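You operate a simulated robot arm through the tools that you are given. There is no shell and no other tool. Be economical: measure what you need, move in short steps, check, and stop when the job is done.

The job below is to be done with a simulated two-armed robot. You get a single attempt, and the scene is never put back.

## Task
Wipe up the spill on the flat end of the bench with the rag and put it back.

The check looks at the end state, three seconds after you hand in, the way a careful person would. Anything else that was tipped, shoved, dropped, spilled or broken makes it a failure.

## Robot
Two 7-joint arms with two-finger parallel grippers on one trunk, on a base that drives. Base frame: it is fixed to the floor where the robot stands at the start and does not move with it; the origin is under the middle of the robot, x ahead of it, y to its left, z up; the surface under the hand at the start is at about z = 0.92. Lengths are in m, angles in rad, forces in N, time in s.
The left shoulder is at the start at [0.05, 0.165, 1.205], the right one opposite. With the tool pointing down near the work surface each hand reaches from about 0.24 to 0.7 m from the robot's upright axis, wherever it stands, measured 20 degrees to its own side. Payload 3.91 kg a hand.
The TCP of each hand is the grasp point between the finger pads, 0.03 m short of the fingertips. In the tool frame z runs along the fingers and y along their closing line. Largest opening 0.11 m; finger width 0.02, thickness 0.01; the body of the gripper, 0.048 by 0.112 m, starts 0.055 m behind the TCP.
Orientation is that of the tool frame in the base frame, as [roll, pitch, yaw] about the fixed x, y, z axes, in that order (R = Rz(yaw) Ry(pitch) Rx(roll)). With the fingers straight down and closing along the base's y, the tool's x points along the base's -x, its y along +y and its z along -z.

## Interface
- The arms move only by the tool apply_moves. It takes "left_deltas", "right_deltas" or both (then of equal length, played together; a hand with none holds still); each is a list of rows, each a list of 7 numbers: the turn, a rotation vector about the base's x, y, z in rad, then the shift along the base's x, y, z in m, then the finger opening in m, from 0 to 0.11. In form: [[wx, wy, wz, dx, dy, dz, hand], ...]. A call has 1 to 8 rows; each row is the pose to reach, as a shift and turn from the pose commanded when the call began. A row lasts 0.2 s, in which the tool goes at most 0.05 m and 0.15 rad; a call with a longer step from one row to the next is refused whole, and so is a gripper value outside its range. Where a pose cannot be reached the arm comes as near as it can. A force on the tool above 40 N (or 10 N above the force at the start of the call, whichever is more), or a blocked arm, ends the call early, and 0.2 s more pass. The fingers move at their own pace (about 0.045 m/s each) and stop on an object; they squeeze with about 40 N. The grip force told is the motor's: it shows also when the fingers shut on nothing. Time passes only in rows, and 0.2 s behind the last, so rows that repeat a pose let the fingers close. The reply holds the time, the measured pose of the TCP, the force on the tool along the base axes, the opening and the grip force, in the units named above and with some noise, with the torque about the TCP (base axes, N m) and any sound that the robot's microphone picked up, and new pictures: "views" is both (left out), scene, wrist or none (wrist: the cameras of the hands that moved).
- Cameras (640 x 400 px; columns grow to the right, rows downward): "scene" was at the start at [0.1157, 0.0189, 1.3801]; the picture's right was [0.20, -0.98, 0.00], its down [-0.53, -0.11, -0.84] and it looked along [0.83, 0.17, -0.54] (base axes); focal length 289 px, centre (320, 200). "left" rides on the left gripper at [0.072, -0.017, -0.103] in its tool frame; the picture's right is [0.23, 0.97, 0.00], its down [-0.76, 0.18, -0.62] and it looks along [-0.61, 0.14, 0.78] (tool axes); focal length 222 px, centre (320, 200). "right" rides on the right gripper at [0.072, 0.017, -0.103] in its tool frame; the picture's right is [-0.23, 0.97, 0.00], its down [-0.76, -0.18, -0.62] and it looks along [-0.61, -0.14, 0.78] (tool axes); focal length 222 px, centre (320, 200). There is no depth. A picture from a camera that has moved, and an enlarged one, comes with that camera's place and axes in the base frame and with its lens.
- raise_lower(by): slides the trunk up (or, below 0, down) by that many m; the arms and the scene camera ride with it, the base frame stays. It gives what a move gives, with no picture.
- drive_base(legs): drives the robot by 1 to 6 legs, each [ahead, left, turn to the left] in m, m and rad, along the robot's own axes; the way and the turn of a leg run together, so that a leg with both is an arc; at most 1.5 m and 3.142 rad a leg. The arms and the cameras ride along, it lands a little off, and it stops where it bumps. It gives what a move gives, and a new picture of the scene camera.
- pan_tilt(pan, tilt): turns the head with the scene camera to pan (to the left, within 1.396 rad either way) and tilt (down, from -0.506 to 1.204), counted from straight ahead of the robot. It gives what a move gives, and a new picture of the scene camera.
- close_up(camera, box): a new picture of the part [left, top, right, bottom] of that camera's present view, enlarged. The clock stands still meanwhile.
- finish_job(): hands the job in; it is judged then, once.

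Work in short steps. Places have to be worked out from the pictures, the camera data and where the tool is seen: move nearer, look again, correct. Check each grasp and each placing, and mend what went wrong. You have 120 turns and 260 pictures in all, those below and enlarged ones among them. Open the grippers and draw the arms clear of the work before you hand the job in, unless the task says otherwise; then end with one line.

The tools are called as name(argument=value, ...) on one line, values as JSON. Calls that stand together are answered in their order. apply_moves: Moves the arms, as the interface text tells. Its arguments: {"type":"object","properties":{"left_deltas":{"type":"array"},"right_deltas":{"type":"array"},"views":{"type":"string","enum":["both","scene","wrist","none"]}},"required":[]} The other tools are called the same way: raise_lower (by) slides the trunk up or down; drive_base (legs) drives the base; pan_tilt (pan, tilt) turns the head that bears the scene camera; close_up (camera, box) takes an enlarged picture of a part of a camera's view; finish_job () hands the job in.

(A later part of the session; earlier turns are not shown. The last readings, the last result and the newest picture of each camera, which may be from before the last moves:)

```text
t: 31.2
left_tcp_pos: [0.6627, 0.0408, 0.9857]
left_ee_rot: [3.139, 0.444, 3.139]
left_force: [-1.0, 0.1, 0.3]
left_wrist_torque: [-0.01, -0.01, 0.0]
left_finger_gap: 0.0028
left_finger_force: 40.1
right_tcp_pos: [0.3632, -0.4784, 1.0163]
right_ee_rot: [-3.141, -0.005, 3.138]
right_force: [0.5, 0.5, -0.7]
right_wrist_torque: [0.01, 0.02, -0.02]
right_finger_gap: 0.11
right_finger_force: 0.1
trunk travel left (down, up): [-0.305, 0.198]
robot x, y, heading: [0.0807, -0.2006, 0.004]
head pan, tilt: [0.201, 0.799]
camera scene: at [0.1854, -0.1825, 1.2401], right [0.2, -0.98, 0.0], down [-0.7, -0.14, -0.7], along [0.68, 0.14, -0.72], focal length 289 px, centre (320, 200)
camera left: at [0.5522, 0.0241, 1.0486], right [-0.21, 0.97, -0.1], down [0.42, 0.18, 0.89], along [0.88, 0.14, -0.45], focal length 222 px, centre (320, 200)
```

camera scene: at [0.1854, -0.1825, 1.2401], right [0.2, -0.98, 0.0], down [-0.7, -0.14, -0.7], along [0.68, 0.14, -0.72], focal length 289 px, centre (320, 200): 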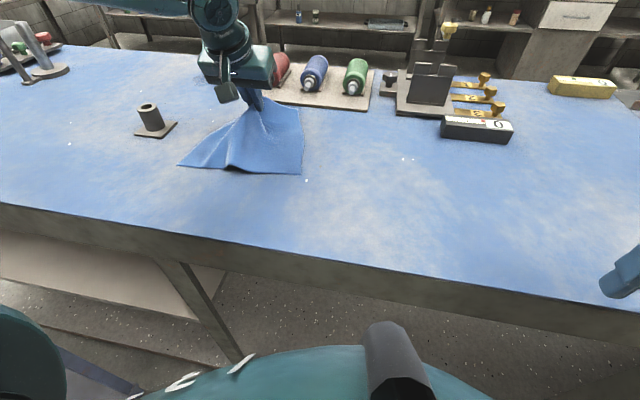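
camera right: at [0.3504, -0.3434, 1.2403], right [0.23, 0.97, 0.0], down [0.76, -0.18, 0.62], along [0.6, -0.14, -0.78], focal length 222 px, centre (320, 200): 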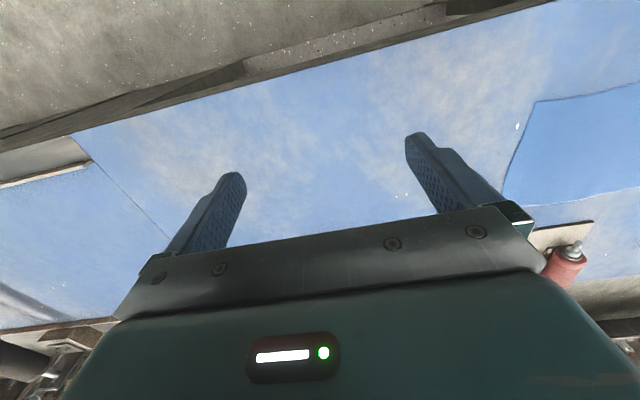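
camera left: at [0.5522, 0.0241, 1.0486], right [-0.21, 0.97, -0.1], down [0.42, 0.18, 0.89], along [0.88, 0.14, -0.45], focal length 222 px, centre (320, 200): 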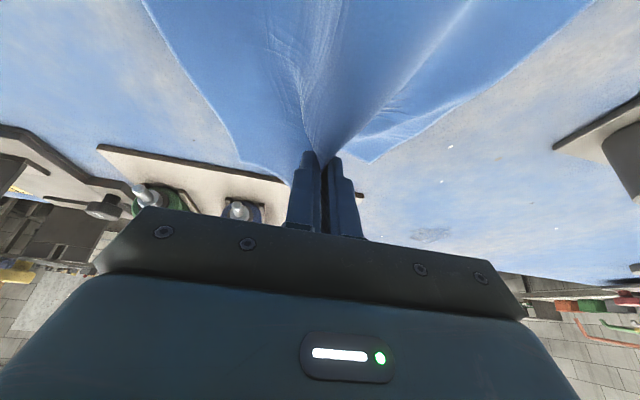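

The cloth is firmly gripped by its far edge. I'll lift it clear with the arm, pulling back a little, and raise the trunk.

apply_moves(left_deltas=[[0, 0, 0, -0.01, 0, 0.04, 0.0], [0, 0, 0, -0.025, 0, 0.075, 0.0], [0, 0, 0, -0.045, 0.0, 0.11, 0.0], [0, 0, 0, -0.065, 0.0, 0.13, 0.0]], views="none")

raise_lower(by=0.12)

drive_base(legs=[[-0.06, 0, 0]])

```text
t: 32.2
left_tcp_pos: [0.5983, 0.0407, 1.1193]
left_ee_rot: [3.14, 0.445, 3.14]
left_force: [0.8, -0.2, 0.3]
left_wrist_torque: [0.02, 0.02, 0.04]
left_finger_gap: 0.0027
left_finger_force: 39.8
right_tcp_pos: [0.3635, -0.4787, 1.0164]
right_ee_rot: [3.14, -0.002, 3.139]
right_force: [-0.8, -0.2, -0.7]
right_wrist_torque: [-0.01, 0.01, 0.02]
right_finger_gap: 0.1099
right_finger_force: 0.1
trunk travel left (down, up): [-0.305, 0.198]
robot x, y, heading: [0.0789, -0.1965, -0.0]
head pan, tilt: [0.201, 0.799]
```

```text
t: 33.7
left_tcp_pos: [0.5997, 0.0404, 1.238]
left_ee_rot: [3.141, 0.449, 3.139]
left_force: [0.5, -0.6, -0.6]
left_wrist_torque: [0.04, 0.0, 0.02]
left_finger_gap: 0.0027
left_finger_force: 39.4
right_tcp_pos: [0.364, -0.4806, 1.1366]
right_ee_rot: [3.141, -0.003, 3.138]
right_force: [-0.1, 0.1, 0.4]
right_wrist_torque: [0.02, -0.02, -0.01]
right_finger_gap: 0.1099
right_finger_force: 0.0
trunk travel left (down, up): [-0.425, 0.078]
robot x, y, heading: [0.0771, -0.1933, -0.001]
head pan, tilt: [0.201, 0.799]
```

```text
t: 34.7
left_tcp_pos: [0.5377, 0.0403, 1.2383]
left_ee_rot: [3.139, 0.449, 3.14]
left_force: [-0.1, -0.6, 0.3]
left_wrist_torque: [0.02, -0.02, 0.0]
left_finger_gap: 0.0026
left_finger_force: 39.7
right_tcp_pos: [0.3025, -0.4792, 1.1367]
right_ee_rot: [3.141, -0.002, 3.14]
right_force: [0.0, 0.0, -0.4]
right_wrist_torque: [0.02, -0.02, -0.03]
right_finger_gap: 0.1103
right_finger_force: 0.0
trunk travel left (down, up): [-0.425, 0.078]
robot x, y, heading: [0.0189, -0.2, -0.004]
head pan, tilt: [0.201, 0.799]
camera scene: at [0.1249, -0.1825, 1.3604], right [0.2, -0.98, 0.0], down [-0.7, -0.14, -0.7], along [0.68, 0.14, -0.72], focal length 289 px, centre (320, 200)
```

scene: 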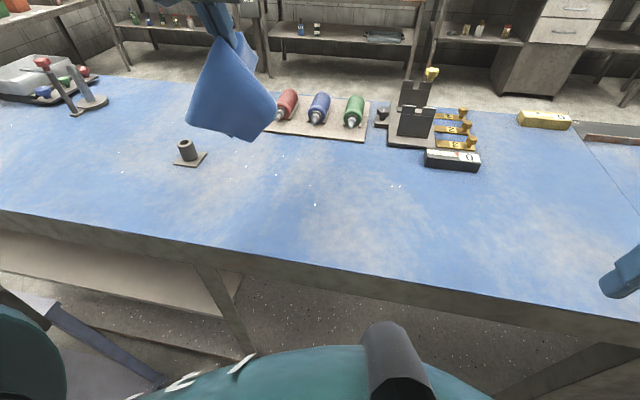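

The rag hangs well clear. There's a lavender object low on the left, so I'll look there before driving that way.

pan_tilt(pan=1.2, tilt=0.9)

```text
t: 36.0
left_tcp_pos: [0.5398, 0.041, 1.2379]
left_ee_rot: [3.14, 0.451, 3.141]
left_force: [-0.3, -0.1, -0.4]
left_wrist_torque: [0.01, 0.01, 0.03]
left_finger_gap: 0.0028
left_finger_force: 39.9
right_tcp_pos: [0.3048, -0.4801, 1.1369]
right_ee_rot: [3.141, -0.003, 3.138]
right_force: [-0.3, 0.8, -0.4]
right_wrist_torque: [0.0, 0.03, 0.01]
right_finger_gap: 0.1099
right_finger_force: 0.1
trunk travel left (down, up): [-0.425, 0.078]
robot x, y, heading: [0.0198, -0.203, -0.003]
head pan, tilt: [1.201, 0.901]
camera scene: at [0.0744, -0.1282, 1.3524], right [0.93, -0.36, 0.0], down [-0.28, -0.73, -0.62], along [0.23, 0.58, -0.78], focal length 289 px, centre (320, 200)
```

scene: 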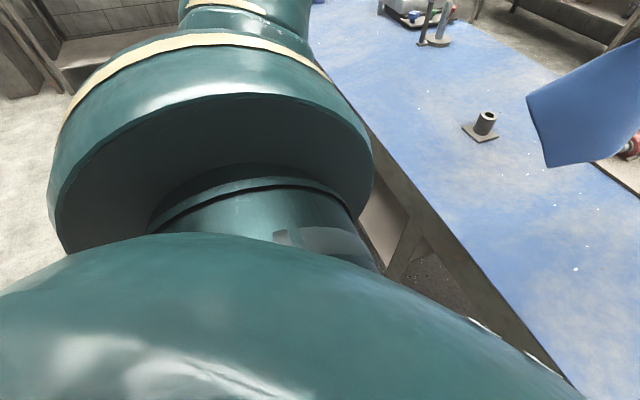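

The arm hides the floor here, so I'll try other head angles.

pan_tilt(pan=0.6, tilt=0.75)

pan_tilt(pan=1.39, tilt=0.5)

```text
t: 37.0
left_tcp_pos: [0.5414, 0.0398, 1.2376]
left_ee_rot: [3.14, 0.449, 3.139]
left_force: [-0.2, 0.1, -0.3]
left_wrist_torque: [-0.02, -0.04, 0.03]
left_finger_gap: 0.0031
left_finger_force: 40.2
right_tcp_pos: [0.3039, -0.4802, 1.1369]
right_ee_rot: [-3.141, -0.003, 3.139]
right_force: [-0.4, -0.3, -0.5]
right_wrist_torque: [-0.03, 0.02, 0.0]
right_finger_gap: 0.1101
right_finger_force: 0.0
trunk travel left (down, up): [-0.425, 0.078]
robot x, y, heading: [0.018, -0.1957, -0.002]
head pan, tilt: [0.6, 0.75]
camera scene: at [0.1153, -0.1517, 1.3643], right [0.56, -0.83, 0.0], down [-0.56, -0.39, -0.73], along [0.6, 0.41, -0.68], focal length 289 px, centre (320, 200)
```

scene: 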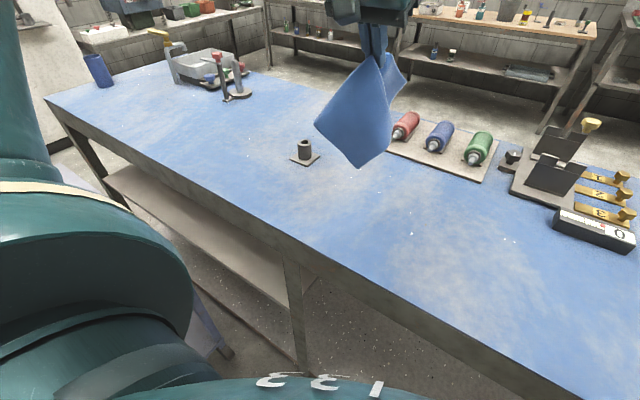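

```text
t: 38.1
left_tcp_pos: [0.5397, 0.0404, 1.2379]
left_ee_rot: [3.138, 0.448, 3.141]
left_force: [0.3, -0.3, 0.3]
left_wrist_torque: [0.01, 0.01, 0.01]
left_finger_gap: 0.0029
left_finger_force: 40.2
right_tcp_pos: [0.3044, -0.4791, 1.1367]
right_ee_rot: [3.141, -0.005, 3.136]
right_force: [0.0, -0.8, 0.5]
right_wrist_torque: [0.0, 0.0, 0.01]
right_finger_gap: 0.1099
right_finger_force: 0.1
trunk travel left (down, up): [-0.425, 0.078]
robot x, y, heading: [0.0182, -0.1978, -0.0]
head pan, tilt: [1.389, 0.499]
camera scene: at [0.0635, -0.109, 1.3862], right [0.98, -0.18, 0.0], down [-0.09, -0.47, -0.88], along [0.16, 0.86, -0.48], focal length 289 px, centre (320, 200)
```

scene: 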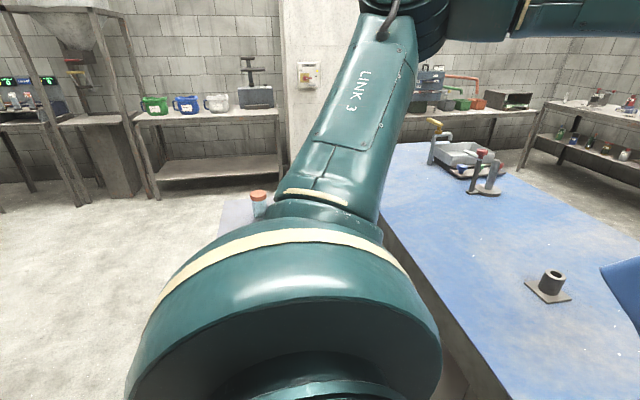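

There's a side table with a jar close on the left, its front leg at about (0.28, 0.45), so the base must not go past y ≈ 0.03. I'll drive back to y ≈ 0 and turn right 0.5 rad to bring the left shoulder forward.

drive_base(legs=[[0, 0.2, 0]])

drive_base(legs=[[0, 0, -0.5]])

pan_tilt(pan=0.8, tilt=0.6)

```text
t: 40.5
left_tcp_pos: [0.539, 0.2367, 1.238]
left_ee_rot: [3.14, 0.449, 3.141]
left_force: [-0.2, 0.8, -0.2]
left_wrist_torque: [0.02, 0.03, 0.03]
left_finger_gap: 0.0028
left_finger_force: 40.4
right_tcp_pos: [0.3033, -0.2835, 1.1369]
right_ee_rot: [-3.141, -0.003, 3.137]
right_force: [-0.3, 0.1, 0.2]
right_wrist_torque: [-0.01, 0.02, -0.01]
right_finger_gap: 0.1098
right_finger_force: 0.0
trunk travel left (down, up): [-0.425, 0.078]
robot x, y, heading: [0.0218, -0.0027, 0.004]
head pan, tilt: [1.389, 0.499]
camera scene: at [0.0635, 0.088, 1.3862], right [0.98, -0.18, 0.0], down [-0.09, -0.47, -0.88], along [0.16, 0.86, -0.48], focal length 289 px, centre (320, 200)
```

scene: 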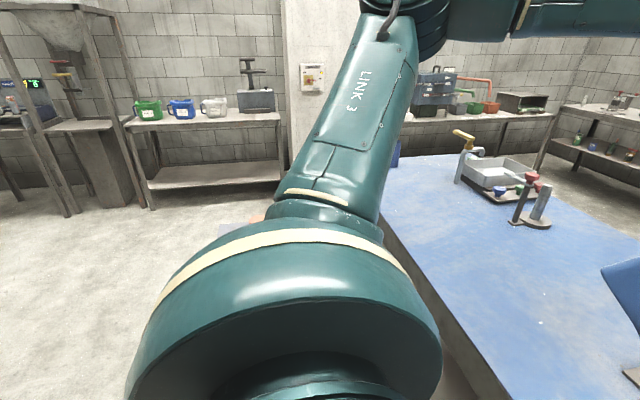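

```text
t: 42.3
left_tcp_pos: [0.5902, -0.0414, 1.2387]
left_ee_rot: [3.139, 0.448, 2.641]
left_force: [0.5, 0.4, 0.1]
left_wrist_torque: [0.03, -0.02, 0.03]
left_finger_gap: 0.0026
left_finger_force: 39.8
right_tcp_pos: [0.1339, -0.385, 1.1372]
right_ee_rot: [-3.142, -0.004, 2.639]
right_force: [-0.5, -0.3, 0.2]
right_wrist_torque: [0.02, 0.0, 0.02]
right_finger_gap: 0.1103
right_finger_force: 0.1
trunk travel left (down, up): [-0.425, 0.078]
robot x, y, heading: [0.0209, -0.0006, -0.502]
head pan, tilt: [1.389, 0.499]
camera scene: at [0.1006, 0.0548, 1.3863], right [0.78, -0.63, 0.0], down [-0.3, -0.37, -0.88], along [0.55, 0.68, -0.48], focal length 289 px, centre (320, 200)
```

scene: 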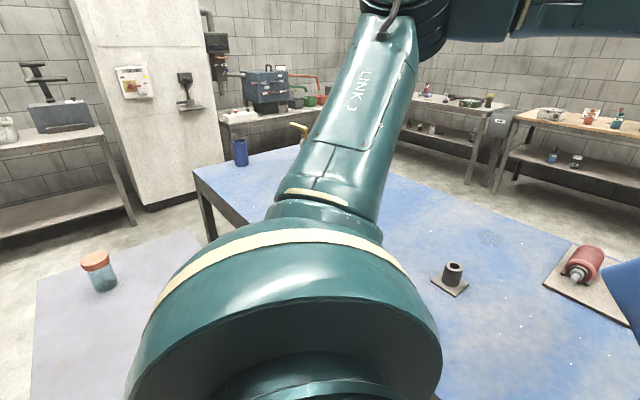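

```text
t: 43.3
left_tcp_pos: [0.5898, -0.0411, 1.2374]
left_ee_rot: [3.14, 0.448, 2.641]
left_force: [-0.7, -0.4, -0.5]
left_wrist_torque: [-0.02, 0.06, 0.07]
left_finger_gap: 0.0029
left_finger_force: 40.0
right_tcp_pos: [0.134, -0.3849, 1.1375]
right_ee_rot: [3.141, -0.004, 2.638]
right_force: [1.4, 0.2, -0.3]
right_wrist_torque: [-0.01, 0.01, 0.0]
right_finger_gap: 0.1102
right_finger_force: 0.0
trunk travel left (down, up): [-0.425, 0.078]
robot x, y, heading: [0.0183, -0.0044, -0.5]
head pan, tilt: [0.799, 0.6]
camera scene: at [0.1279, 0.0104, 1.3772], right [0.3, -0.96, 0.0], down [-0.54, -0.17, -0.83], along [0.79, 0.24, -0.56], focal length 289 px, centre (320, 200)
```

scene: 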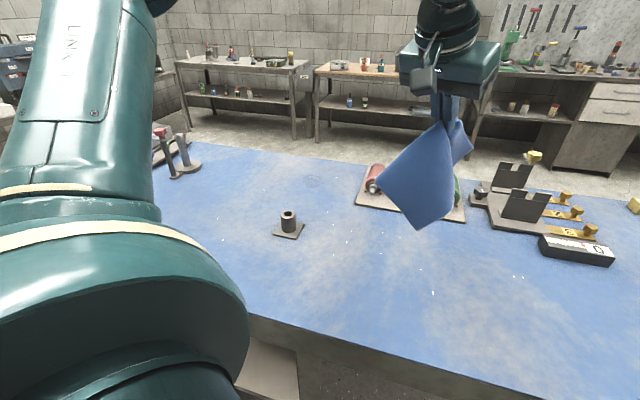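

Turning worked without any contact, and the spill again measures (0.868, 0.262). I'll drive toward the bench, straight along world x.

drive_base(legs=[[0.066, 0.036, 0]])

```text
t: 44.3
left_tcp_pos: [0.6657, -0.0407, 1.2384]
left_ee_rot: [3.139, 0.448, 2.64]
left_force: [0.4, -0.3, -0.2]
left_wrist_torque: [-0.01, 0.01, 0.05]
left_finger_gap: 0.003
left_finger_force: 39.9
right_tcp_pos: [0.2097, -0.3859, 1.1368]
right_ee_rot: [-3.141, -0.002, 2.638]
right_force: [0.2, -0.4, -0.5]
right_wrist_torque: [0.03, 0.02, 0.0]
right_finger_gap: 0.1099
right_finger_force: 0.0
trunk travel left (down, up): [-0.425, 0.078]
robot x, y, heading: [0.0901, -0.004, -0.498]
head pan, tilt: [0.799, 0.6]
camera scene: at [0.203, 0.0102, 1.3771], right [0.3, -0.96, 0.0], down [-0.54, -0.17, -0.82], along [0.79, 0.24, -0.57], focal length 289 px, centre (320, 200)
```

scene: 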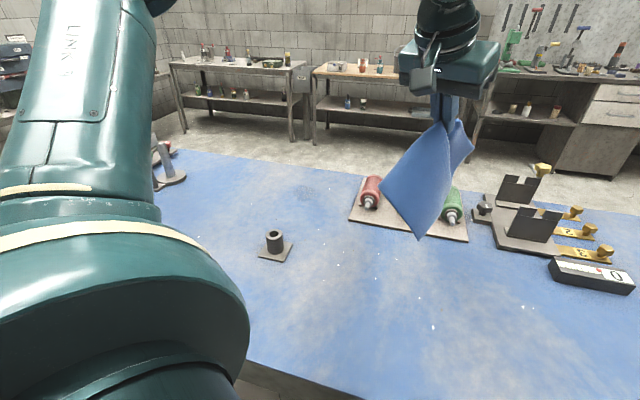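

Base at x ≈ 0.09. I'll swing the hand left over y ≈ 0.265 at this height, turning the tool back to face straight ahead.

apply_moves(left_deltas=[[0, 0, 0.1, -0.01, 0.045, 0, 0], [0, 0, 0.2, -0.02, 0.09, 0, 0], [0, 0, 0.3, -0.02, 0.135, 0, 0], [0, 0, 0.4, -0.02, 0.18, 0, 0], [0, 0, 0.5, -0.02, 0.22, 0, 0], [0, 0, 0.5, -0.0, 0.26, 0, 0], [0, 0, 0.5, 0.02, 0.3, 0, 0], [0, 0, 0.5, 0.05, 0.31, -0.0, 0]], views="scene")

```text
t: 46.1
left_tcp_pos: [0.716, 0.2698, 1.2379]
left_ee_rot: [3.138, 0.447, 3.139]
left_force: [0.5, -0.1, -1.3]
left_wrist_torque: [0.01, 0.02, -0.02]
left_finger_gap: 0.0029
left_finger_force: 40.0
right_tcp_pos: [0.2088, -0.3857, 1.1361]
right_ee_rot: [-3.141, -0.003, 2.641]
right_force: [0.0, 0.1, 0.5]
right_wrist_torque: [0.02, 0.0, 0.01]
right_finger_gap: 0.1102
right_finger_force: 0.0
trunk travel left (down, up): [-0.425, 0.078]
robot x, y, heading: [0.0934, -0.0013, -0.5]
head pan, tilt: [0.799, 0.6]
camera scene: at [0.2027, 0.0096, 1.3771], right [0.29, -0.96, 0.0], down [-0.54, -0.17, -0.82], along [0.79, 0.24, -0.57], focal length 289 px, centre (320, 200)
```

scene: 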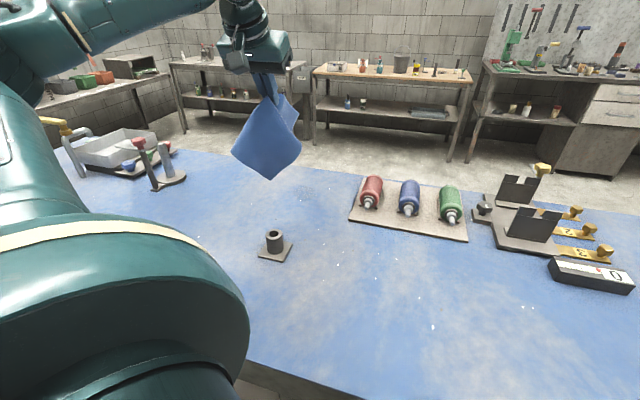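

The rag hangs directly between the post and the spill. I'll go forward and down with more tilt so the free end touches down first and the cloth lays forward over the spill.

apply_moves(left_deltas=[[0, -0.1, 0, 0.025, 0, -0.03, 0], [0, -0.2, 0, 0.05, -0.005, -0.065, 0], [0, -0.3, 0, 0.07, -0.005, -0.1, 0], [0, -0.35, 0, 0.09, -0.005, -0.135, 0]], views="both")

```text
t: 47.1
left_tcp_pos: [0.8057, 0.2638, 1.1028]
left_ee_rot: [3.138, 0.799, 3.139]
left_force: [0.7, -1.2, 0.0]
left_wrist_torque: [0.03, 0.03, -0.08]
left_finger_gap: 0.0028
left_finger_force: 40.1
right_tcp_pos: [0.2093, -0.3851, 1.1373]
right_ee_rot: [-3.141, -0.004, 2.638]
right_force: [-1.1, -0.1, 0.1]
right_wrist_torque: [-0.01, 0.0, 0.0]
right_finger_gap: 0.1099
right_finger_force: 0.0
trunk travel left (down, up): [-0.425, 0.078]
robot x, y, heading: [0.0941, -0.001, -0.498]
head pan, tilt: [0.799, 0.6]
camera scene: at [0.2025, 0.01, 1.3772], right [0.3, -0.96, 0.0], down [-0.54, -0.17, -0.82], along [0.79, 0.24, -0.57], focal length 289 px, centre (320, 200)
camera left: at [0.6812, 0.2477, 1.1237], right [-0.16, 0.97, -0.16], down [0.08, 0.18, 0.98], along [0.98, 0.14, -0.11], focal length 222 px, centre (320, 200)
```

scene: 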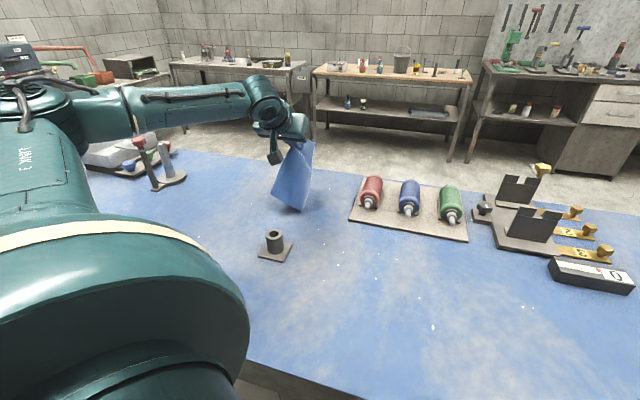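
left: 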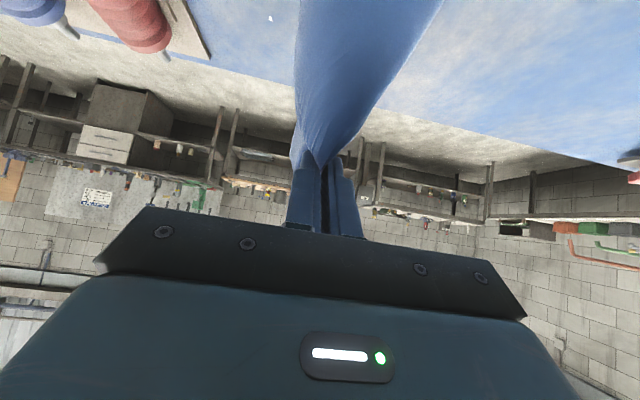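

The free end is just reaching the table. I'll keep laying forward and down over the spill.

apply_moves(left_deltas=[[0, 0, 0, 0.02, 0, -0.035, 0], [0, 0, 0, 0.04, 0, -0.07, 0], [0, 0, 0, 0.06, 0, -0.1, 0], [0, 0, 0, 0.075, 0, -0.125, 0], [0, 0, 0, 0.08, 0, -0.138, 0]], views="both")

```text
t: 48.3
left_tcp_pos: [0.8848, 0.2633, 0.9643]
left_ee_rot: [3.139, 0.799, 3.141]
left_force: [0.0, -0.4, 0.8]
left_wrist_torque: [-0.03, 0.03, -0.05]
left_finger_gap: 0.0028
left_finger_force: 39.9
right_tcp_pos: [0.2097, -0.3855, 1.1375]
right_ee_rot: [3.141, -0.003, 2.639]
right_force: [0.2, -0.3, -0.9]
right_wrist_torque: [0.02, -0.02, 0.01]
right_finger_gap: 0.11
right_finger_force: 0.1
trunk travel left (down, up): [-0.425, 0.078]
robot x, y, heading: [0.0936, -0.0031, -0.502]
head pan, tilt: [0.799, 0.6]
camera scene: at [0.2022, 0.0102, 1.3772], right [0.3, -0.96, 0.0], down [-0.54, -0.17, -0.83], along [0.79, 0.24, -0.57], focal length 289 px, centre (320, 200)
camera left: at [0.7599, 0.2472, 0.9854], right [-0.16, 0.97, -0.16], down [0.09, 0.18, 0.98], along [0.98, 0.14, -0.11], focal length 222 px, centre (320, 200)
```

scene: 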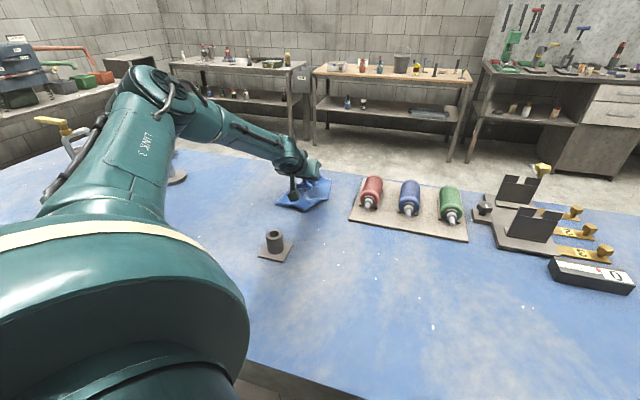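
left: 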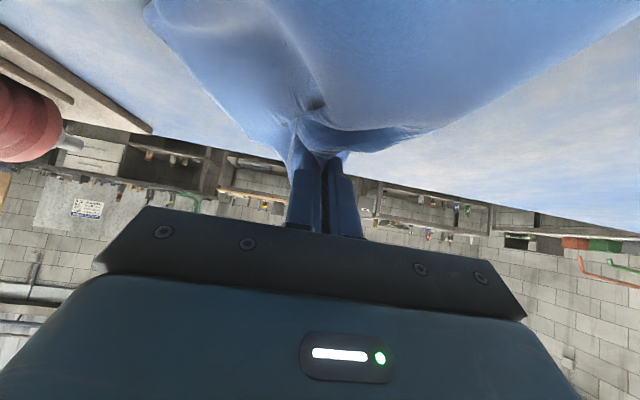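

The rag covers the spill area with the hand unobstructed. I'll lower to light contact.

apply_moves(left_deltas=[[0, 0, 0, 0.01, 0, -0.006, 0], [0, 0, 0, 0.015, 0, -0.011, 0], [0, 0, 0, 0.015, 0, -0.015, 0], [0, 0, 0, 0.015, 0, -0.018, 0]], views="none")

close_up(camera="scene", box=[220, 130, 380, 230])

```text
t: 49.3
left_tcp_pos: [0.9024, 0.2618, 0.9511]
left_ee_rot: [-3.141, 0.805, -3.141]
left_force: [-1.0, 1.8, 14.2]
left_wrist_torque: [0.03, 0.0, 0.0]
left_finger_gap: 0.0025
left_finger_force: 39.9
right_tcp_pos: [0.2069, -0.3858, 1.1373]
right_ee_rot: [3.14, -0.001, 2.639]
right_force: [-0.6, -0.1, 0.3]
right_wrist_torque: [0.01, 0.0, 0.03]
right_finger_gap: 0.11
right_finger_force: 0.0
trunk travel left (down, up): [-0.425, 0.078]
robot x, y, heading: [0.0949, 0.0009, -0.501]
head pan, tilt: [0.799, 0.6]
```

```text
4.00 times, centred on (300, 180) of scene
camera zoom: at [0.2, 0.0094, 1.3776], right [0.3, -0.96, 0.0], down [-0.54, -0.17, -0.83], along [0.79, 0.24, -0.56], focal length 1155 px, centre (400, 280)
```

zoom: 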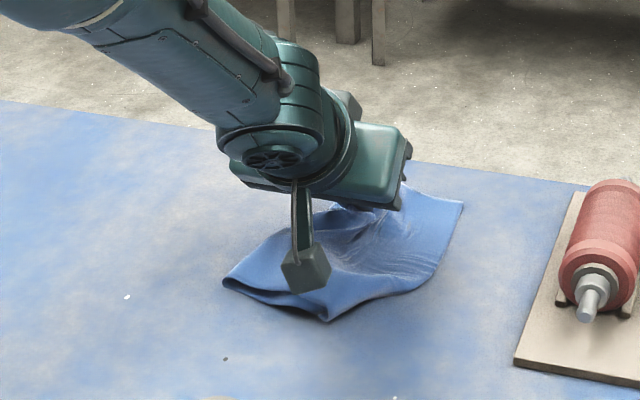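

Contact force is 14 N. I'll wipe with overlapping strokes across the spill at this height.

apply_moves(left_deltas=[[0, 0, 0, -0.045, 0, 0, 0], [0, 0, 0, -0.09, 0.0, 0, 0], [0, 0, 0, -0.09, 0.03, 0, 0], [0, 0, 0, -0.045, 0.03, 0, 0], [0, 0, 0, -0.0, 0.03, 0, 0], [0, 0, 0, 0.0, -0.01, 0, 0], [0, 0, 0, 0.0, -0.03, 0, 0], [0, 0, 0, -0.045, -0.03, 0, 0]], views="scene")

```text
t: 51.1
left_tcp_pos: [0.8552, 0.2322, 0.9492]
left_ee_rot: [3.139, 0.804, 3.138]
left_force: [-1.5, -2.5, 14.1]
left_wrist_torque: [0.0, -0.18, -0.06]
left_finger_gap: 0.0026
left_finger_force: 40.5
left hand out of reach, approached as far as the arm can: row 5, 6
right_tcp_pos: [0.2068, -0.3875, 1.1376]
right_ee_rot: [-3.141, -0.002, 2.64]
right_force: [-0.3, -0.8, 0.2]
right_wrist_torque: [-0.01, -0.01, 0.01]
right_finger_gap: 0.11
right_finger_force: 0.0
trunk travel left (down, up): [-0.425, 0.078]
robot x, y, heading: [0.0965, -0.0014, -0.499]
head pan, tilt: [0.799, 0.6]
camera scene: at [0.2001, 0.0095, 1.3773], right [0.29, -0.96, 0.0], down [-0.54, -0.17, -0.83], along [0.79, 0.24, -0.56], focal length 289 px, centre (320, 200)
```

scene: 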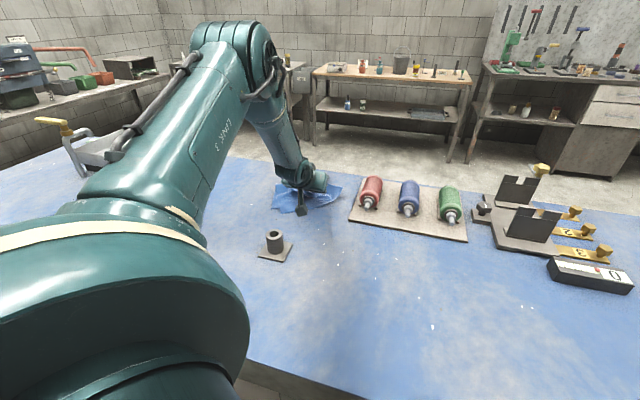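

Another set of strokes will cover the full width. Then I'll lift and check.

apply_moves(left_deltas=[[0, 0, 0, -0.04, 0, 0, 0], [0, 0, 0, -0.04, 0.02, 0, 0], [0, 0, 0, 0.0, 0.02, 0, 0], [0, 0, 0, 0.035, 0.02, 0, 0], [0, 0, 0, 0.035, 0.045, 0, 0], [0, 0, 0, -0.005, 0.045, 0, 0], [0, 0, 0, -0.04, 0.045, 0, 0], [0, 0, 0, -0.04, 0.03, 0, 0]], views="none")

apply_moves(left_deltas=[[0, 0, 0, -0.01, 0, 0.04, 0], [0, 0, 0, -0.03, 0, 0.08, 0], [0, 0.1, 0, -0.05, 0, 0.12, 0], [0, 0.2, 0, -0.07, 0, 0.16, 0], [0, 0.3, 0, -0.09, 0, 0.2, 0], [0, 0.35, 0, -0.11, 0, 0.24, 0]], views="scene")

close_up(camera="scene", box=[220, 130, 380, 230])

```text
t: 52.9
left_tcp_pos: [0.8145, 0.2652, 0.9491]
left_ee_rot: [3.137, 0.801, 3.14]
left_force: [-0.1, 4.2, 14.7]
left_wrist_torque: [0.16, -0.21, 0.02]
left_finger_gap: 0.0029
left_finger_force: 40.3
right_tcp_pos: [0.2083, -0.3866, 1.1373]
right_ee_rot: [3.141, -0.002, 2.639]
right_force: [0.5, -0.4, -0.8]
right_wrist_torque: [0.02, -0.01, 0.01]
right_finger_gap: 0.1101
right_finger_force: 0.2
trunk travel left (down, up): [-0.425, 0.078]
robot x, y, heading: [0.0897, -0.0042, -0.503]
head pan, tilt: [0.799, 0.6]
```

```text
t: 54.3
left_tcp_pos: [0.7051, 0.266, 1.187]
left_ee_rot: [3.139, 0.448, -3.141]
left_force: [-0.1, -0.2, -1.0]
left_wrist_torque: [0.0, 0.03, -0.03]
left_finger_gap: 0.003
left_finger_force: 40.2
left hand out of reach, approached as far as the arm can: row 3, 4
right_tcp_pos: [0.2087, -0.3845, 1.1382]
right_ee_rot: [-3.141, -0.004, 2.639]
right_force: [-0.4, -0.3, -0.9]
right_wrist_torque: [-0.03, 0.0, 0.01]
right_finger_gap: 0.1101
right_finger_force: 0.0
trunk travel left (down, up): [-0.425, 0.078]
robot x, y, heading: [0.0908, -0.0021, -0.499]
head pan, tilt: [0.799, 0.6]
camera scene: at [0.2021, 0.0111, 1.3771], right [0.3, -0.96, 0.0], down [-0.54, -0.17, -0.82], along [0.79, 0.24, -0.57], focal length 289 px, centre (320, 200)
```

scene: 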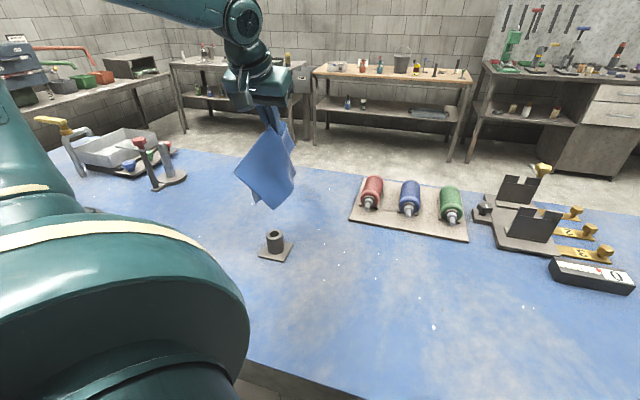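

```text
4.00 times, centred on (300, 180) of scene
camera zoom: at [0.2021, 0.0111, 1.3771], right [0.3, -0.96, 0.0], down [-0.54, -0.17, -0.82], along [0.79, 0.24, -0.57], focal length 1155 px, centre (400, 280)
```

zoom: 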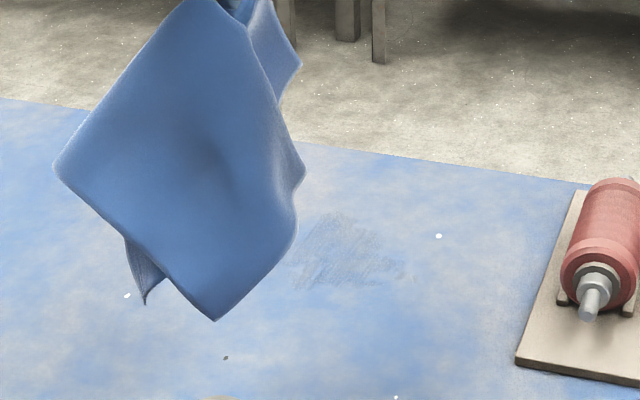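

The spill has faded to faint streaks around (0.86, 0.25), so it needs more wiping. I'll lay the rag down there again.

apply_moves(left_deltas=[[0, -0.1, 0, 0.035, 0, -0.02, 0], [0, -0.2, 0, 0.06, 0, -0.05, 0], [0, -0.3, 0, 0.085, 0, -0.085, 0], [0, -0.35, 0, 0.11, -0.01, -0.12, 0], [0, -0.35, 0, 0.135, -0.01, -0.155, 0], [0, -0.35, 0, 0.16, -0.01, -0.19, 0], [0, -0.35, 0, 0.18, -0.01, -0.222, 0], [0, -0.35, 0, 0.185, -0.01, -0.236, 0]], views="scene")

```text
t: 56.1
left_tcp_pos: [0.8912, 0.2547, 0.9516]
left_ee_rot: [-3.141, 0.802, -3.141]
left_force: [-0.1, -0.2, 2.2]
left_wrist_torque: [0.02, -0.02, -0.03]
left_finger_gap: 0.0028
left_finger_force: 40.2
right_tcp_pos: [0.2086, -0.3865, 1.1371]
right_ee_rot: [-3.14, -0.002, 2.638]
right_force: [-0.1, -0.1, 0.6]
right_wrist_torque: [0.02, 0.0, -0.01]
right_finger_gap: 0.1105
right_finger_force: 0.0
trunk travel left (down, up): [-0.425, 0.078]
robot x, y, heading: [0.095, 0.0012, -0.499]
head pan, tilt: [0.799, 0.6]
camera scene: at [0.2015, 0.0097, 1.3773], right [0.3, -0.96, 0.0], down [-0.54, -0.17, -0.83], along [0.79, 0.24, -0.56], focal length 289 px, centre (320, 200)
```

scene: 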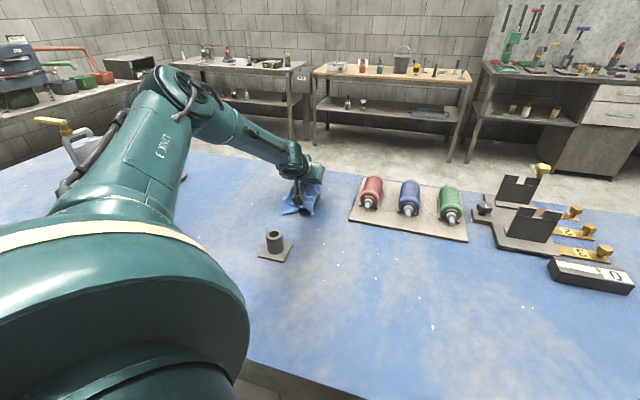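

I'll press a bit harder and wipe lanes from side to side over the whole patch.

apply_moves(left_deltas=[[0, 0, 0, 0, 0.02, -0.006, 0], [0, 0, 0, 0, -0.025, -0.006, 0], [0, 0, 0, -0.02, -0.025, -0.006, 0], [0, 0, 0, -0.02, 0.022, -0.006, 0], [0, 0, 0, -0.02, 0.045, -0.006, 0], [0, 0, 0, -0.04, 0.045, -0.006, 0], [0, 0, 0, -0.04, 0.0, -0.006, 0], [0, 0, 0, -0.04, -0.03, -0.006, 0]], views="none")

apply_moves(left_deltas=[[0, 0, 0, -0.02, 0.0, 0, 0], [0, 0, 0, -0.02, 0.04, 0, 0], [0, 0, 0, -0.02, 0.07, 0, 0], [0, 0, 0, -0.04, 0.07, 0, 0], [0, 0, 0, -0.04, 0.03, 0, 0], [0, 0, 0, -0.04, 0.0, 0, 0], [0, 0, 0, 0.0, 0.01, 0, 0], [0, 0, 0, 0.035, 0.02, 0, 0]], views="none")

apply_moves(left_deltas=[[0, 0, 0, -0.04, 0.01, 0, 0], [0, 0, 0, -0.07, 0.02, 0, 0], [0, 0, 0, -0.03, 0.03, 0, 0], [0, 0, 0, 0.01, 0.04, 0, 0], [0, 0, 0, -0.03, 0.04, 0, 0], [0, 0, 0, -0.07, 0.03, 0, 0], [0, 0, 0, -0.07, -0.01, 0, 0], [0, 0, 0, -0.03, -0.01, 0, 0]], views="scene")

```text
t: 57.9
left_tcp_pos: [0.8486, 0.2255, 0.9497]
left_ee_rot: [3.138, 0.806, -3.14]
left_force: [0.1, 7.8, 26.3]
left_wrist_torque: [0.29, -0.42, 0.09]
left_finger_gap: 0.0026
left_finger_force: 39.5
right_tcp_pos: [0.2076, -0.3856, 1.1368]
right_ee_rot: [3.14, 0.0, 2.638]
right_force: [0.1, 0.3, -1.0]
right_wrist_torque: [-0.04, 0.02, 0.0]
right_finger_gap: 0.11
right_finger_force: 0.0
trunk travel left (down, up): [-0.425, 0.078]
robot x, y, heading: [0.0936, -0.0011, -0.5]
head pan, tilt: [0.799, 0.6]
```

```text
t: 59.7
left_tcp_pos: [0.8832, 0.2406, 0.9495]
left_ee_rot: [3.139, 0.805, 3.14]
left_force: [-2.7, -0.8, 20.5]
left_wrist_torque: [-0.13, -0.26, -0.08]
left_finger_gap: 0.0027
left_finger_force: 40.0
right_tcp_pos: [0.2066, -0.3872, 1.1363]
right_ee_rot: [3.14, -0.001, 2.639]
right_force: [0.1, -0.8, -0.4]
right_wrist_torque: [0.03, -0.02, -0.02]
right_finger_gap: 0.11
right_finger_force: 0.1
trunk travel left (down, up): [-0.425, 0.078]
robot x, y, heading: [0.0905, -0.0016, -0.5]
head pan, tilt: [0.799, 0.6]
```

```text
t: 61.5
left_tcp_pos: [0.8538, 0.2315, 0.95]
left_ee_rot: [3.141, 0.806, 3.141]
left_force: [-0.9, -2.4, 22.6]
left_wrist_torque: [-0.1, -0.39, -0.07]
left_finger_gap: 0.0026
left_finger_force: 40.1
right_tcp_pos: [0.205, -0.3873, 1.1359]
right_ee_rot: [3.139, 0.0, 2.64]
right_force: [-0.3, 0.6, -0.8]
right_wrist_torque: [0.01, 0.01, 0.01]
right_finger_gap: 0.1099
right_finger_force: 0.2
trunk travel left (down, up): [-0.425, 0.078]
robot x, y, heading: [0.0917, -0.004, -0.495]
head pan, tilt: [0.799, 0.6]
camera scene: at [0.1981, 0.0088, 1.3777], right [0.29, -0.96, 0.0], down [-0.54, -0.17, -0.83], along [0.79, 0.24, -0.56], focal length 289 px, centre (320, 200)
```

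scene: 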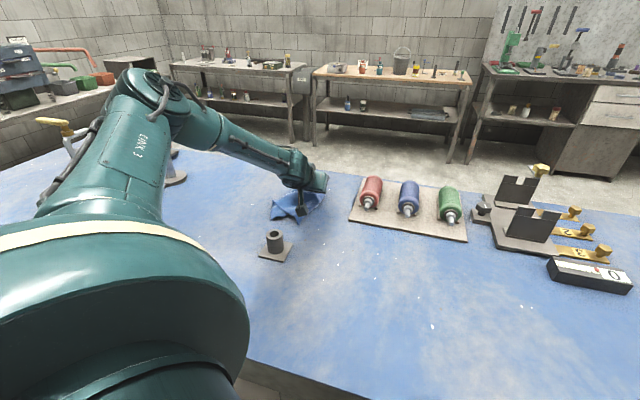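

Those strokes held 20–26 N of pressure. I'll lift and inspect.

apply_moves(left_deltas=[[0, 0, 0, -0.02, 0, 0.04, 0], [0, 0, 0, -0.045, 0, 0.08, 0], [0, 0.1, 0, -0.07, 0.01, 0.12, 0], [0, 0.2, 0, -0.09, 0.02, 0.16, 0], [0, 0.3, 0, -0.12, 0.03, 0.2, 0], [0, 0.35, 0, -0.15, 0.03, 0.24, 0], [0, 0.35, 0, -0.16, 0.04, 0.28, 0], [0, 0.35, 0, -0.17, 0.06, 0.29, 0]], views="none")

close_up(camera="scene", box=[220, 130, 380, 230])

```text
refused: row 5 steps farther than a row can; nothing moved
```

```text
4.00 times, centred on (300, 180) of scene
camera zoom: at [0.1981, 0.0088, 1.3777], right [0.29, -0.96, 0.0], down [-0.54, -0.17, -0.83], along [0.79, 0.24, -0.56], focal length 1155 px, centre (400, 280)
```

zoom: 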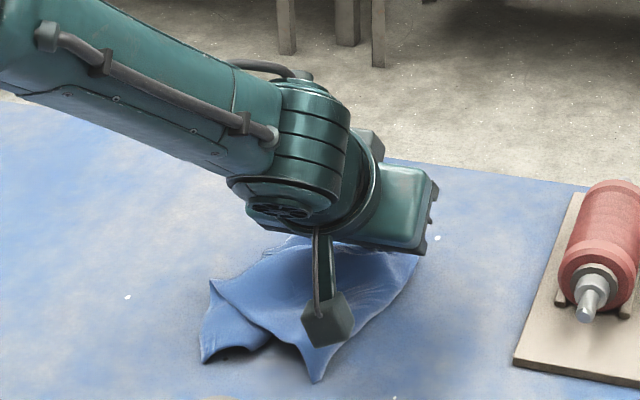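

The call was refused because one step was too long. I'll repeat it with smaller steps.

apply_moves(left_deltas=[[0, 0, 0, -0.015, 0, 0.035, 0], [0, 0, 0, -0.035, 0, 0.07, 0], [0, 0.1, 0, -0.055, 0.01, 0.105, 0], [0, 0.2, 0, -0.075, 0.015, 0.14, 0], [0, 0.3, 0, -0.1, 0.02, 0.175, 0], [0, 0.35, 0, -0.12, 0.03, 0.21, 0], [0, 0.35, 0, -0.14, 0.04, 0.25, 0], [0, 0.35, 0, -0.15, 0.06, 0.28, 0]], views="none")

close_up(camera="scene", box=[220, 130, 380, 230])

```text
t: 63.3
left_tcp_pos: [0.7053, 0.2939, 1.2254]
left_ee_rot: [3.138, 0.447, 3.14]
left_force: [0.8, -0.1, -1.0]
left_wrist_torque: [0.05, -0.02, -0.01]
left_finger_gap: 0.0027
left_finger_force: 40.8
right_tcp_pos: [0.2091, -0.3849, 1.1372]
right_ee_rot: [-3.14, -0.002, 2.64]
right_force: [0.1, -0.5, 0.0]
right_wrist_torque: [0.0, 0.0, -0.01]
right_finger_gap: 0.11
right_finger_force: 0.0
trunk travel left (down, up): [-0.425, 0.078]
robot x, y, heading: [0.091, -0.0043, -0.503]
head pan, tilt: [0.799, 0.6]
```

```text
4.00 times, centred on (300, 180) of scene
camera zoom: at [0.2018, 0.0104, 1.3772], right [0.3, -0.96, 0.0], down [-0.54, -0.17, -0.83], along [0.79, 0.24, -0.56], focal length 1155 px, centre (400, 280)
```

zoom: 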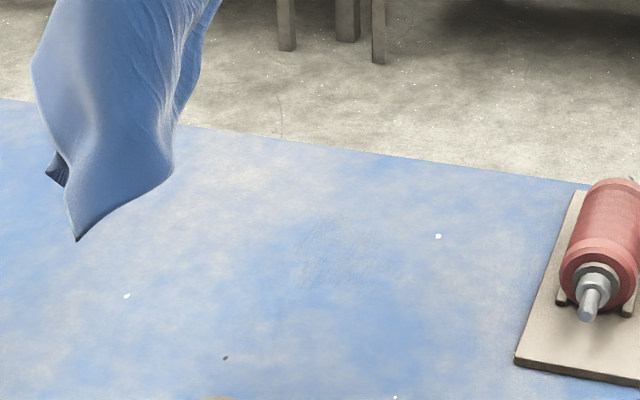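

It's almost gone. I'll zoom tighter to see whether a residue remains.

close_up(camera="scene", box=[280, 175, 344, 215])

```text
10.00 times, centred on (312, 195) of scene
camera zoom: at [0.2018, 0.0104, 1.3772], right [0.3, -0.96, 0.0], down [-0.54, -0.17, -0.83], along [0.79, 0.24, -0.56], focal length 2886 px, centre (400, 250)
```

zoom: 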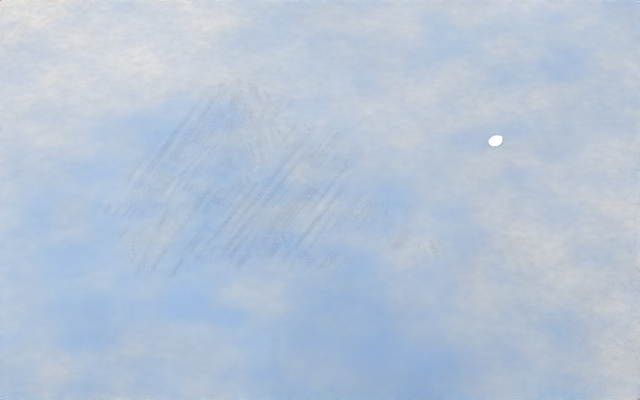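

Faint streaks remain over x 0.82–0.92, y 0.19–0.29. I'll do one more full pass, extending slightly farther and a bit to the right.

apply_moves(left_deltas=[[0, -0.1, 0, 0.03, -0.01, -0.03, 0], [0, -0.2, 0, 0.055, -0.02, -0.07, 0], [0, -0.3, 0, 0.08, -0.025, -0.11, 0], [0, -0.35, 0, 0.105, -0.03, -0.15, 0], [0, -0.35, 0, 0.13, -0.03, -0.19, 0], [0, -0.35, 0, 0.155, -0.03, -0.225, 0], [0, -0.35, 0, 0.175, -0.03, -0.255, 0], [0, -0.35, 0, 0.185, -0.03, -0.275, 0]], views="none")

apply_moves(left_deltas=[[0, 0, 0, 0.005, 0.01, -0.004, 0], [0, 0, 0, 0.005, -0.025, -0.004, 0], [0, 0, 0, 0.0, -0.05, -0.004, 0], [0, 0, 0, -0.02, -0.055, -0.004, 0], [0, 0, 0, -0.02, -0.01, -0.004, 0], [0, 0, 0, -0.02, 0.025, -0.004, 0], [0, 0, 0, -0.035, 0.025, -0.004, 0], [0, 0, 0, -0.035, -0.015, -0.004, 0]], views="scene")

```text
t: 65.1
left_tcp_pos: [0.8907, 0.2628, 0.9509]
left_ee_rot: [3.138, 0.804, 3.141]
left_force: [-0.2, -0.6, 4.1]
left_wrist_torque: [0.05, 0.0, 0.03]
left_finger_gap: 0.0027
left_finger_force: 40.5
right_tcp_pos: [0.2067, -0.3863, 1.1369]
right_ee_rot: [3.141, -0.002, 2.638]
right_force: [0.0, 0.0, 0.1]
right_wrist_torque: [-0.01, -0.01, 0.01]
right_finger_gap: 0.1099
right_finger_force: 0.1
trunk travel left (down, up): [-0.425, 0.078]
robot x, y, heading: [0.0925, -0.0057, -0.501]
head pan, tilt: [0.799, 0.6]
```

```text
t: 66.9
left_tcp_pos: [0.8535, 0.2505, 0.9505]
left_ee_rot: [3.134, 0.806, 3.141]
left_force: [0.0, 6.9, 23.2]
left_wrist_torque: [0.29, -0.38, 0.11]
left_finger_gap: 0.0026
left_finger_force: 39.9
right_tcp_pos: [0.2075, -0.3868, 1.1363]
right_ee_rot: [3.139, 0.0, 2.639]
right_force: [-0.5, 0.6, 0.2]
right_wrist_torque: [-0.02, 0.02, 0.04]
right_finger_gap: 0.11
right_finger_force: 0.1
trunk travel left (down, up): [-0.425, 0.078]
robot x, y, heading: [0.092, -0.0029, -0.501]
head pan, tilt: [0.799, 0.6]
camera scene: at [0.199, 0.0092, 1.3776], right [0.3, -0.96, 0.0], down [-0.54, -0.17, -0.83], along [0.79, 0.24, -0.56], focal length 289 px, centre (320, 200)
```

scene: 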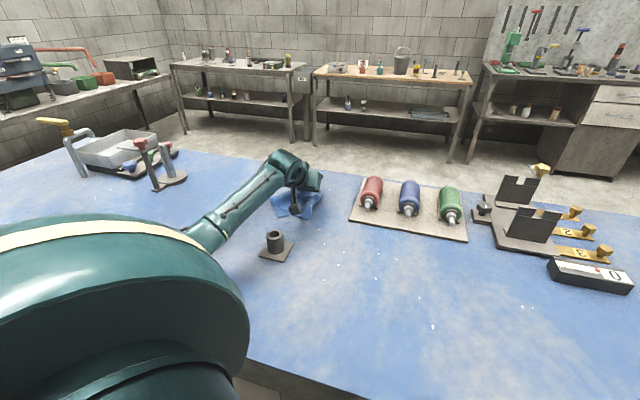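

The elbow has swung lower but still looks clear of the post. I'll continue the strokes in short calls, going back toward the left where it stays higher.

apply_moves(left_deltas=[[0, 0, 0, 0.0, 0.02, 0, 0], [0, 0, 0, -0.02, 0.02, 0, 0], [0, 0, 0, -0.03, -0.02, 0, 0], [0, 0, 0, -0.03, 0.02, 0, 0], [0, 0, 0, -0.01, 0.04, 0, 0], [0, 0, 0, 0.02, 0.04, 0, 0]], views="scene")

```text
t: 68.3
left_tcp_pos: [0.8732, 0.2866, 0.9508]
left_ee_rot: [3.135, 0.806, 3.135]
left_force: [-4.9, -0.6, 21.5]
left_wrist_torque: [0.05, -0.28, -0.03]
left_finger_gap: 0.0027
left_finger_force: 39.8
right_tcp_pos: [0.2066, -0.3868, 1.1364]
right_ee_rot: [3.14, -0.001, 2.638]
right_force: [0.8, 0.0, -0.4]
right_wrist_torque: [0.01, -0.07, 0.02]
right_finger_gap: 0.1098
right_finger_force: 0.0
trunk travel left (down, up): [-0.425, 0.078]
robot x, y, heading: [0.0927, -0.0021, -0.498]
head pan, tilt: [0.799, 0.6]
camera scene: at [0.1985, 0.009, 1.3776], right [0.3, -0.96, 0.0], down [-0.54, -0.17, -0.83], along [0.79, 0.24, -0.56], focal length 289 px, centre (320, 200)
```

scene: 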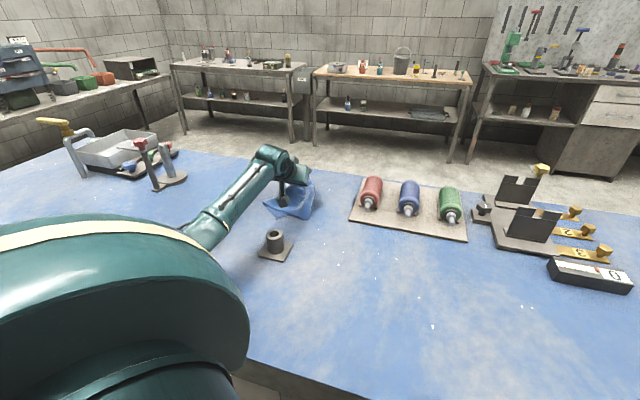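

A few more strokes cover the far part and the right part.

apply_moves(left_deltas=[[0, 0, 0, 0.025, 0.0, 0, 0], [0, 0, 0, 0.025, -0.035, 0, 0], [0, 0, 0, -0.015, -0.04, 0, 0], [0, 0, 0, -0.055, -0.04, 0, 0], [0, 0, 0, -0.055, -0.07, 0, 0], [0, 0, 0, -0.015, -0.075, 0, 0], [0, 0, 0, -0.02, -0.04, 0, 0], [0, 0, 0, -0.05, -0.02, 0, 0]], views="scene")

```text
t: 70.1
left_tcp_pos: [0.8243, 0.2672, 0.9502]
left_ee_rot: [3.141, 0.808, 3.14]
left_force: [5.6, -2.5, 20.4]
left_wrist_torque: [0.0, -0.52, -0.06]
left_finger_gap: 0.0026
left_finger_force: 40.8
right_tcp_pos: [0.208, -0.3873, 1.1373]
right_ee_rot: [3.139, -0.002, 2.637]
right_force: [-1.1, 0.2, -0.7]
right_wrist_torque: [0.03, 0.01, -0.06]
right_finger_gap: 0.1099
right_finger_force: 0.1
trunk travel left (down, up): [-0.425, 0.078]
robot x, y, heading: [0.0919, -0.0036, -0.497]
head pan, tilt: [0.799, 0.6]
camera scene: at [0.1997, 0.009, 1.3775], right [0.29, -0.96, 0.0], down [-0.54, -0.17, -0.83], along [0.79, 0.24, -0.56], focal length 289 px, centre (320, 200)
```

scene: 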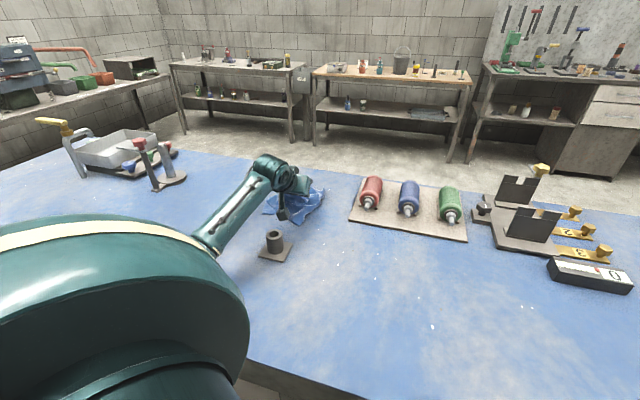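

I'll lift carefully and inspect again.

apply_moves(left_deltas=[[0, 0, 0, -0.01, 0, 0.035, 0], [0, 0, 0, -0.025, 0, 0.07, 0], [0, 0.1, 0, -0.04, 0.005, 0.105, 0], [0, 0.2, 0, -0.06, 0.01, 0.14, 0], [0, 0.3, 0, -0.08, 0.015, 0.175, 0], [0, 0.35, 0, -0.1, 0.02, 0.21, 0], [0, 0.35, 0, -0.11, 0.03, 0.25, 0], [0, 0.35, 0, -0.12, 0.03, 0.28, 0]], views="scene")

close_up(camera="scene", box=[280, 175, 344, 215])

```text
t: 71.9
left_tcp_pos: [0.7057, 0.2996, 1.2261]
left_ee_rot: [3.14, 0.446, -3.141]
left_force: [-0.3, 0.0, -1.0]
left_wrist_torque: [0.04, 0.0, -0.02]
left_finger_gap: 0.0024
left_finger_force: 39.4
right_tcp_pos: [0.2087, -0.386, 1.1366]
right_ee_rot: [3.141, -0.002, 2.64]
right_force: [0.1, -0.4, -0.4]
right_wrist_torque: [-0.01, 0.02, 0.0]
right_finger_gap: 0.11
right_finger_force: 0.1
trunk travel left (down, up): [-0.425, 0.078]
robot x, y, heading: [0.0954, -0.0022, -0.5]
head pan, tilt: [0.799, 0.6]
camera scene: at [0.2016, 0.0101, 1.3772], right [0.3, -0.96, 0.0], down [-0.54, -0.17, -0.83], along [0.79, 0.24, -0.56], focal length 289 px, centre (320, 200)
```

scene: 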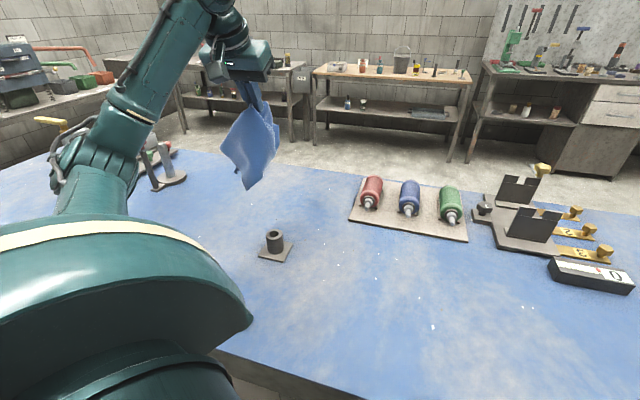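

```text
10.00 times, centred on (312, 195) of scene
camera zoom: at [0.2016, 0.0101, 1.3772], right [0.3, -0.96, 0.0], down [-0.54, -0.17, -0.83], along [0.79, 0.24, -0.56], focal length 2886 px, centre (400, 250)
```

zoom: 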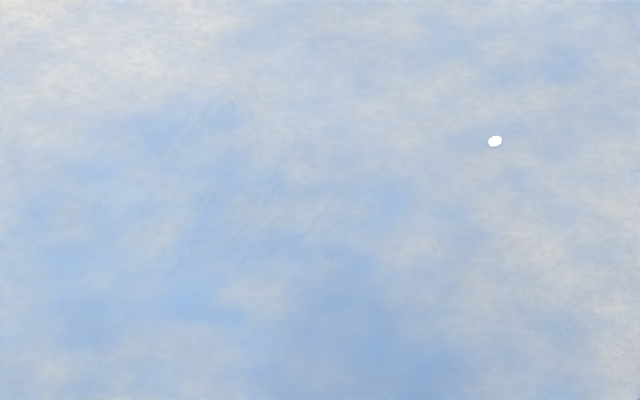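

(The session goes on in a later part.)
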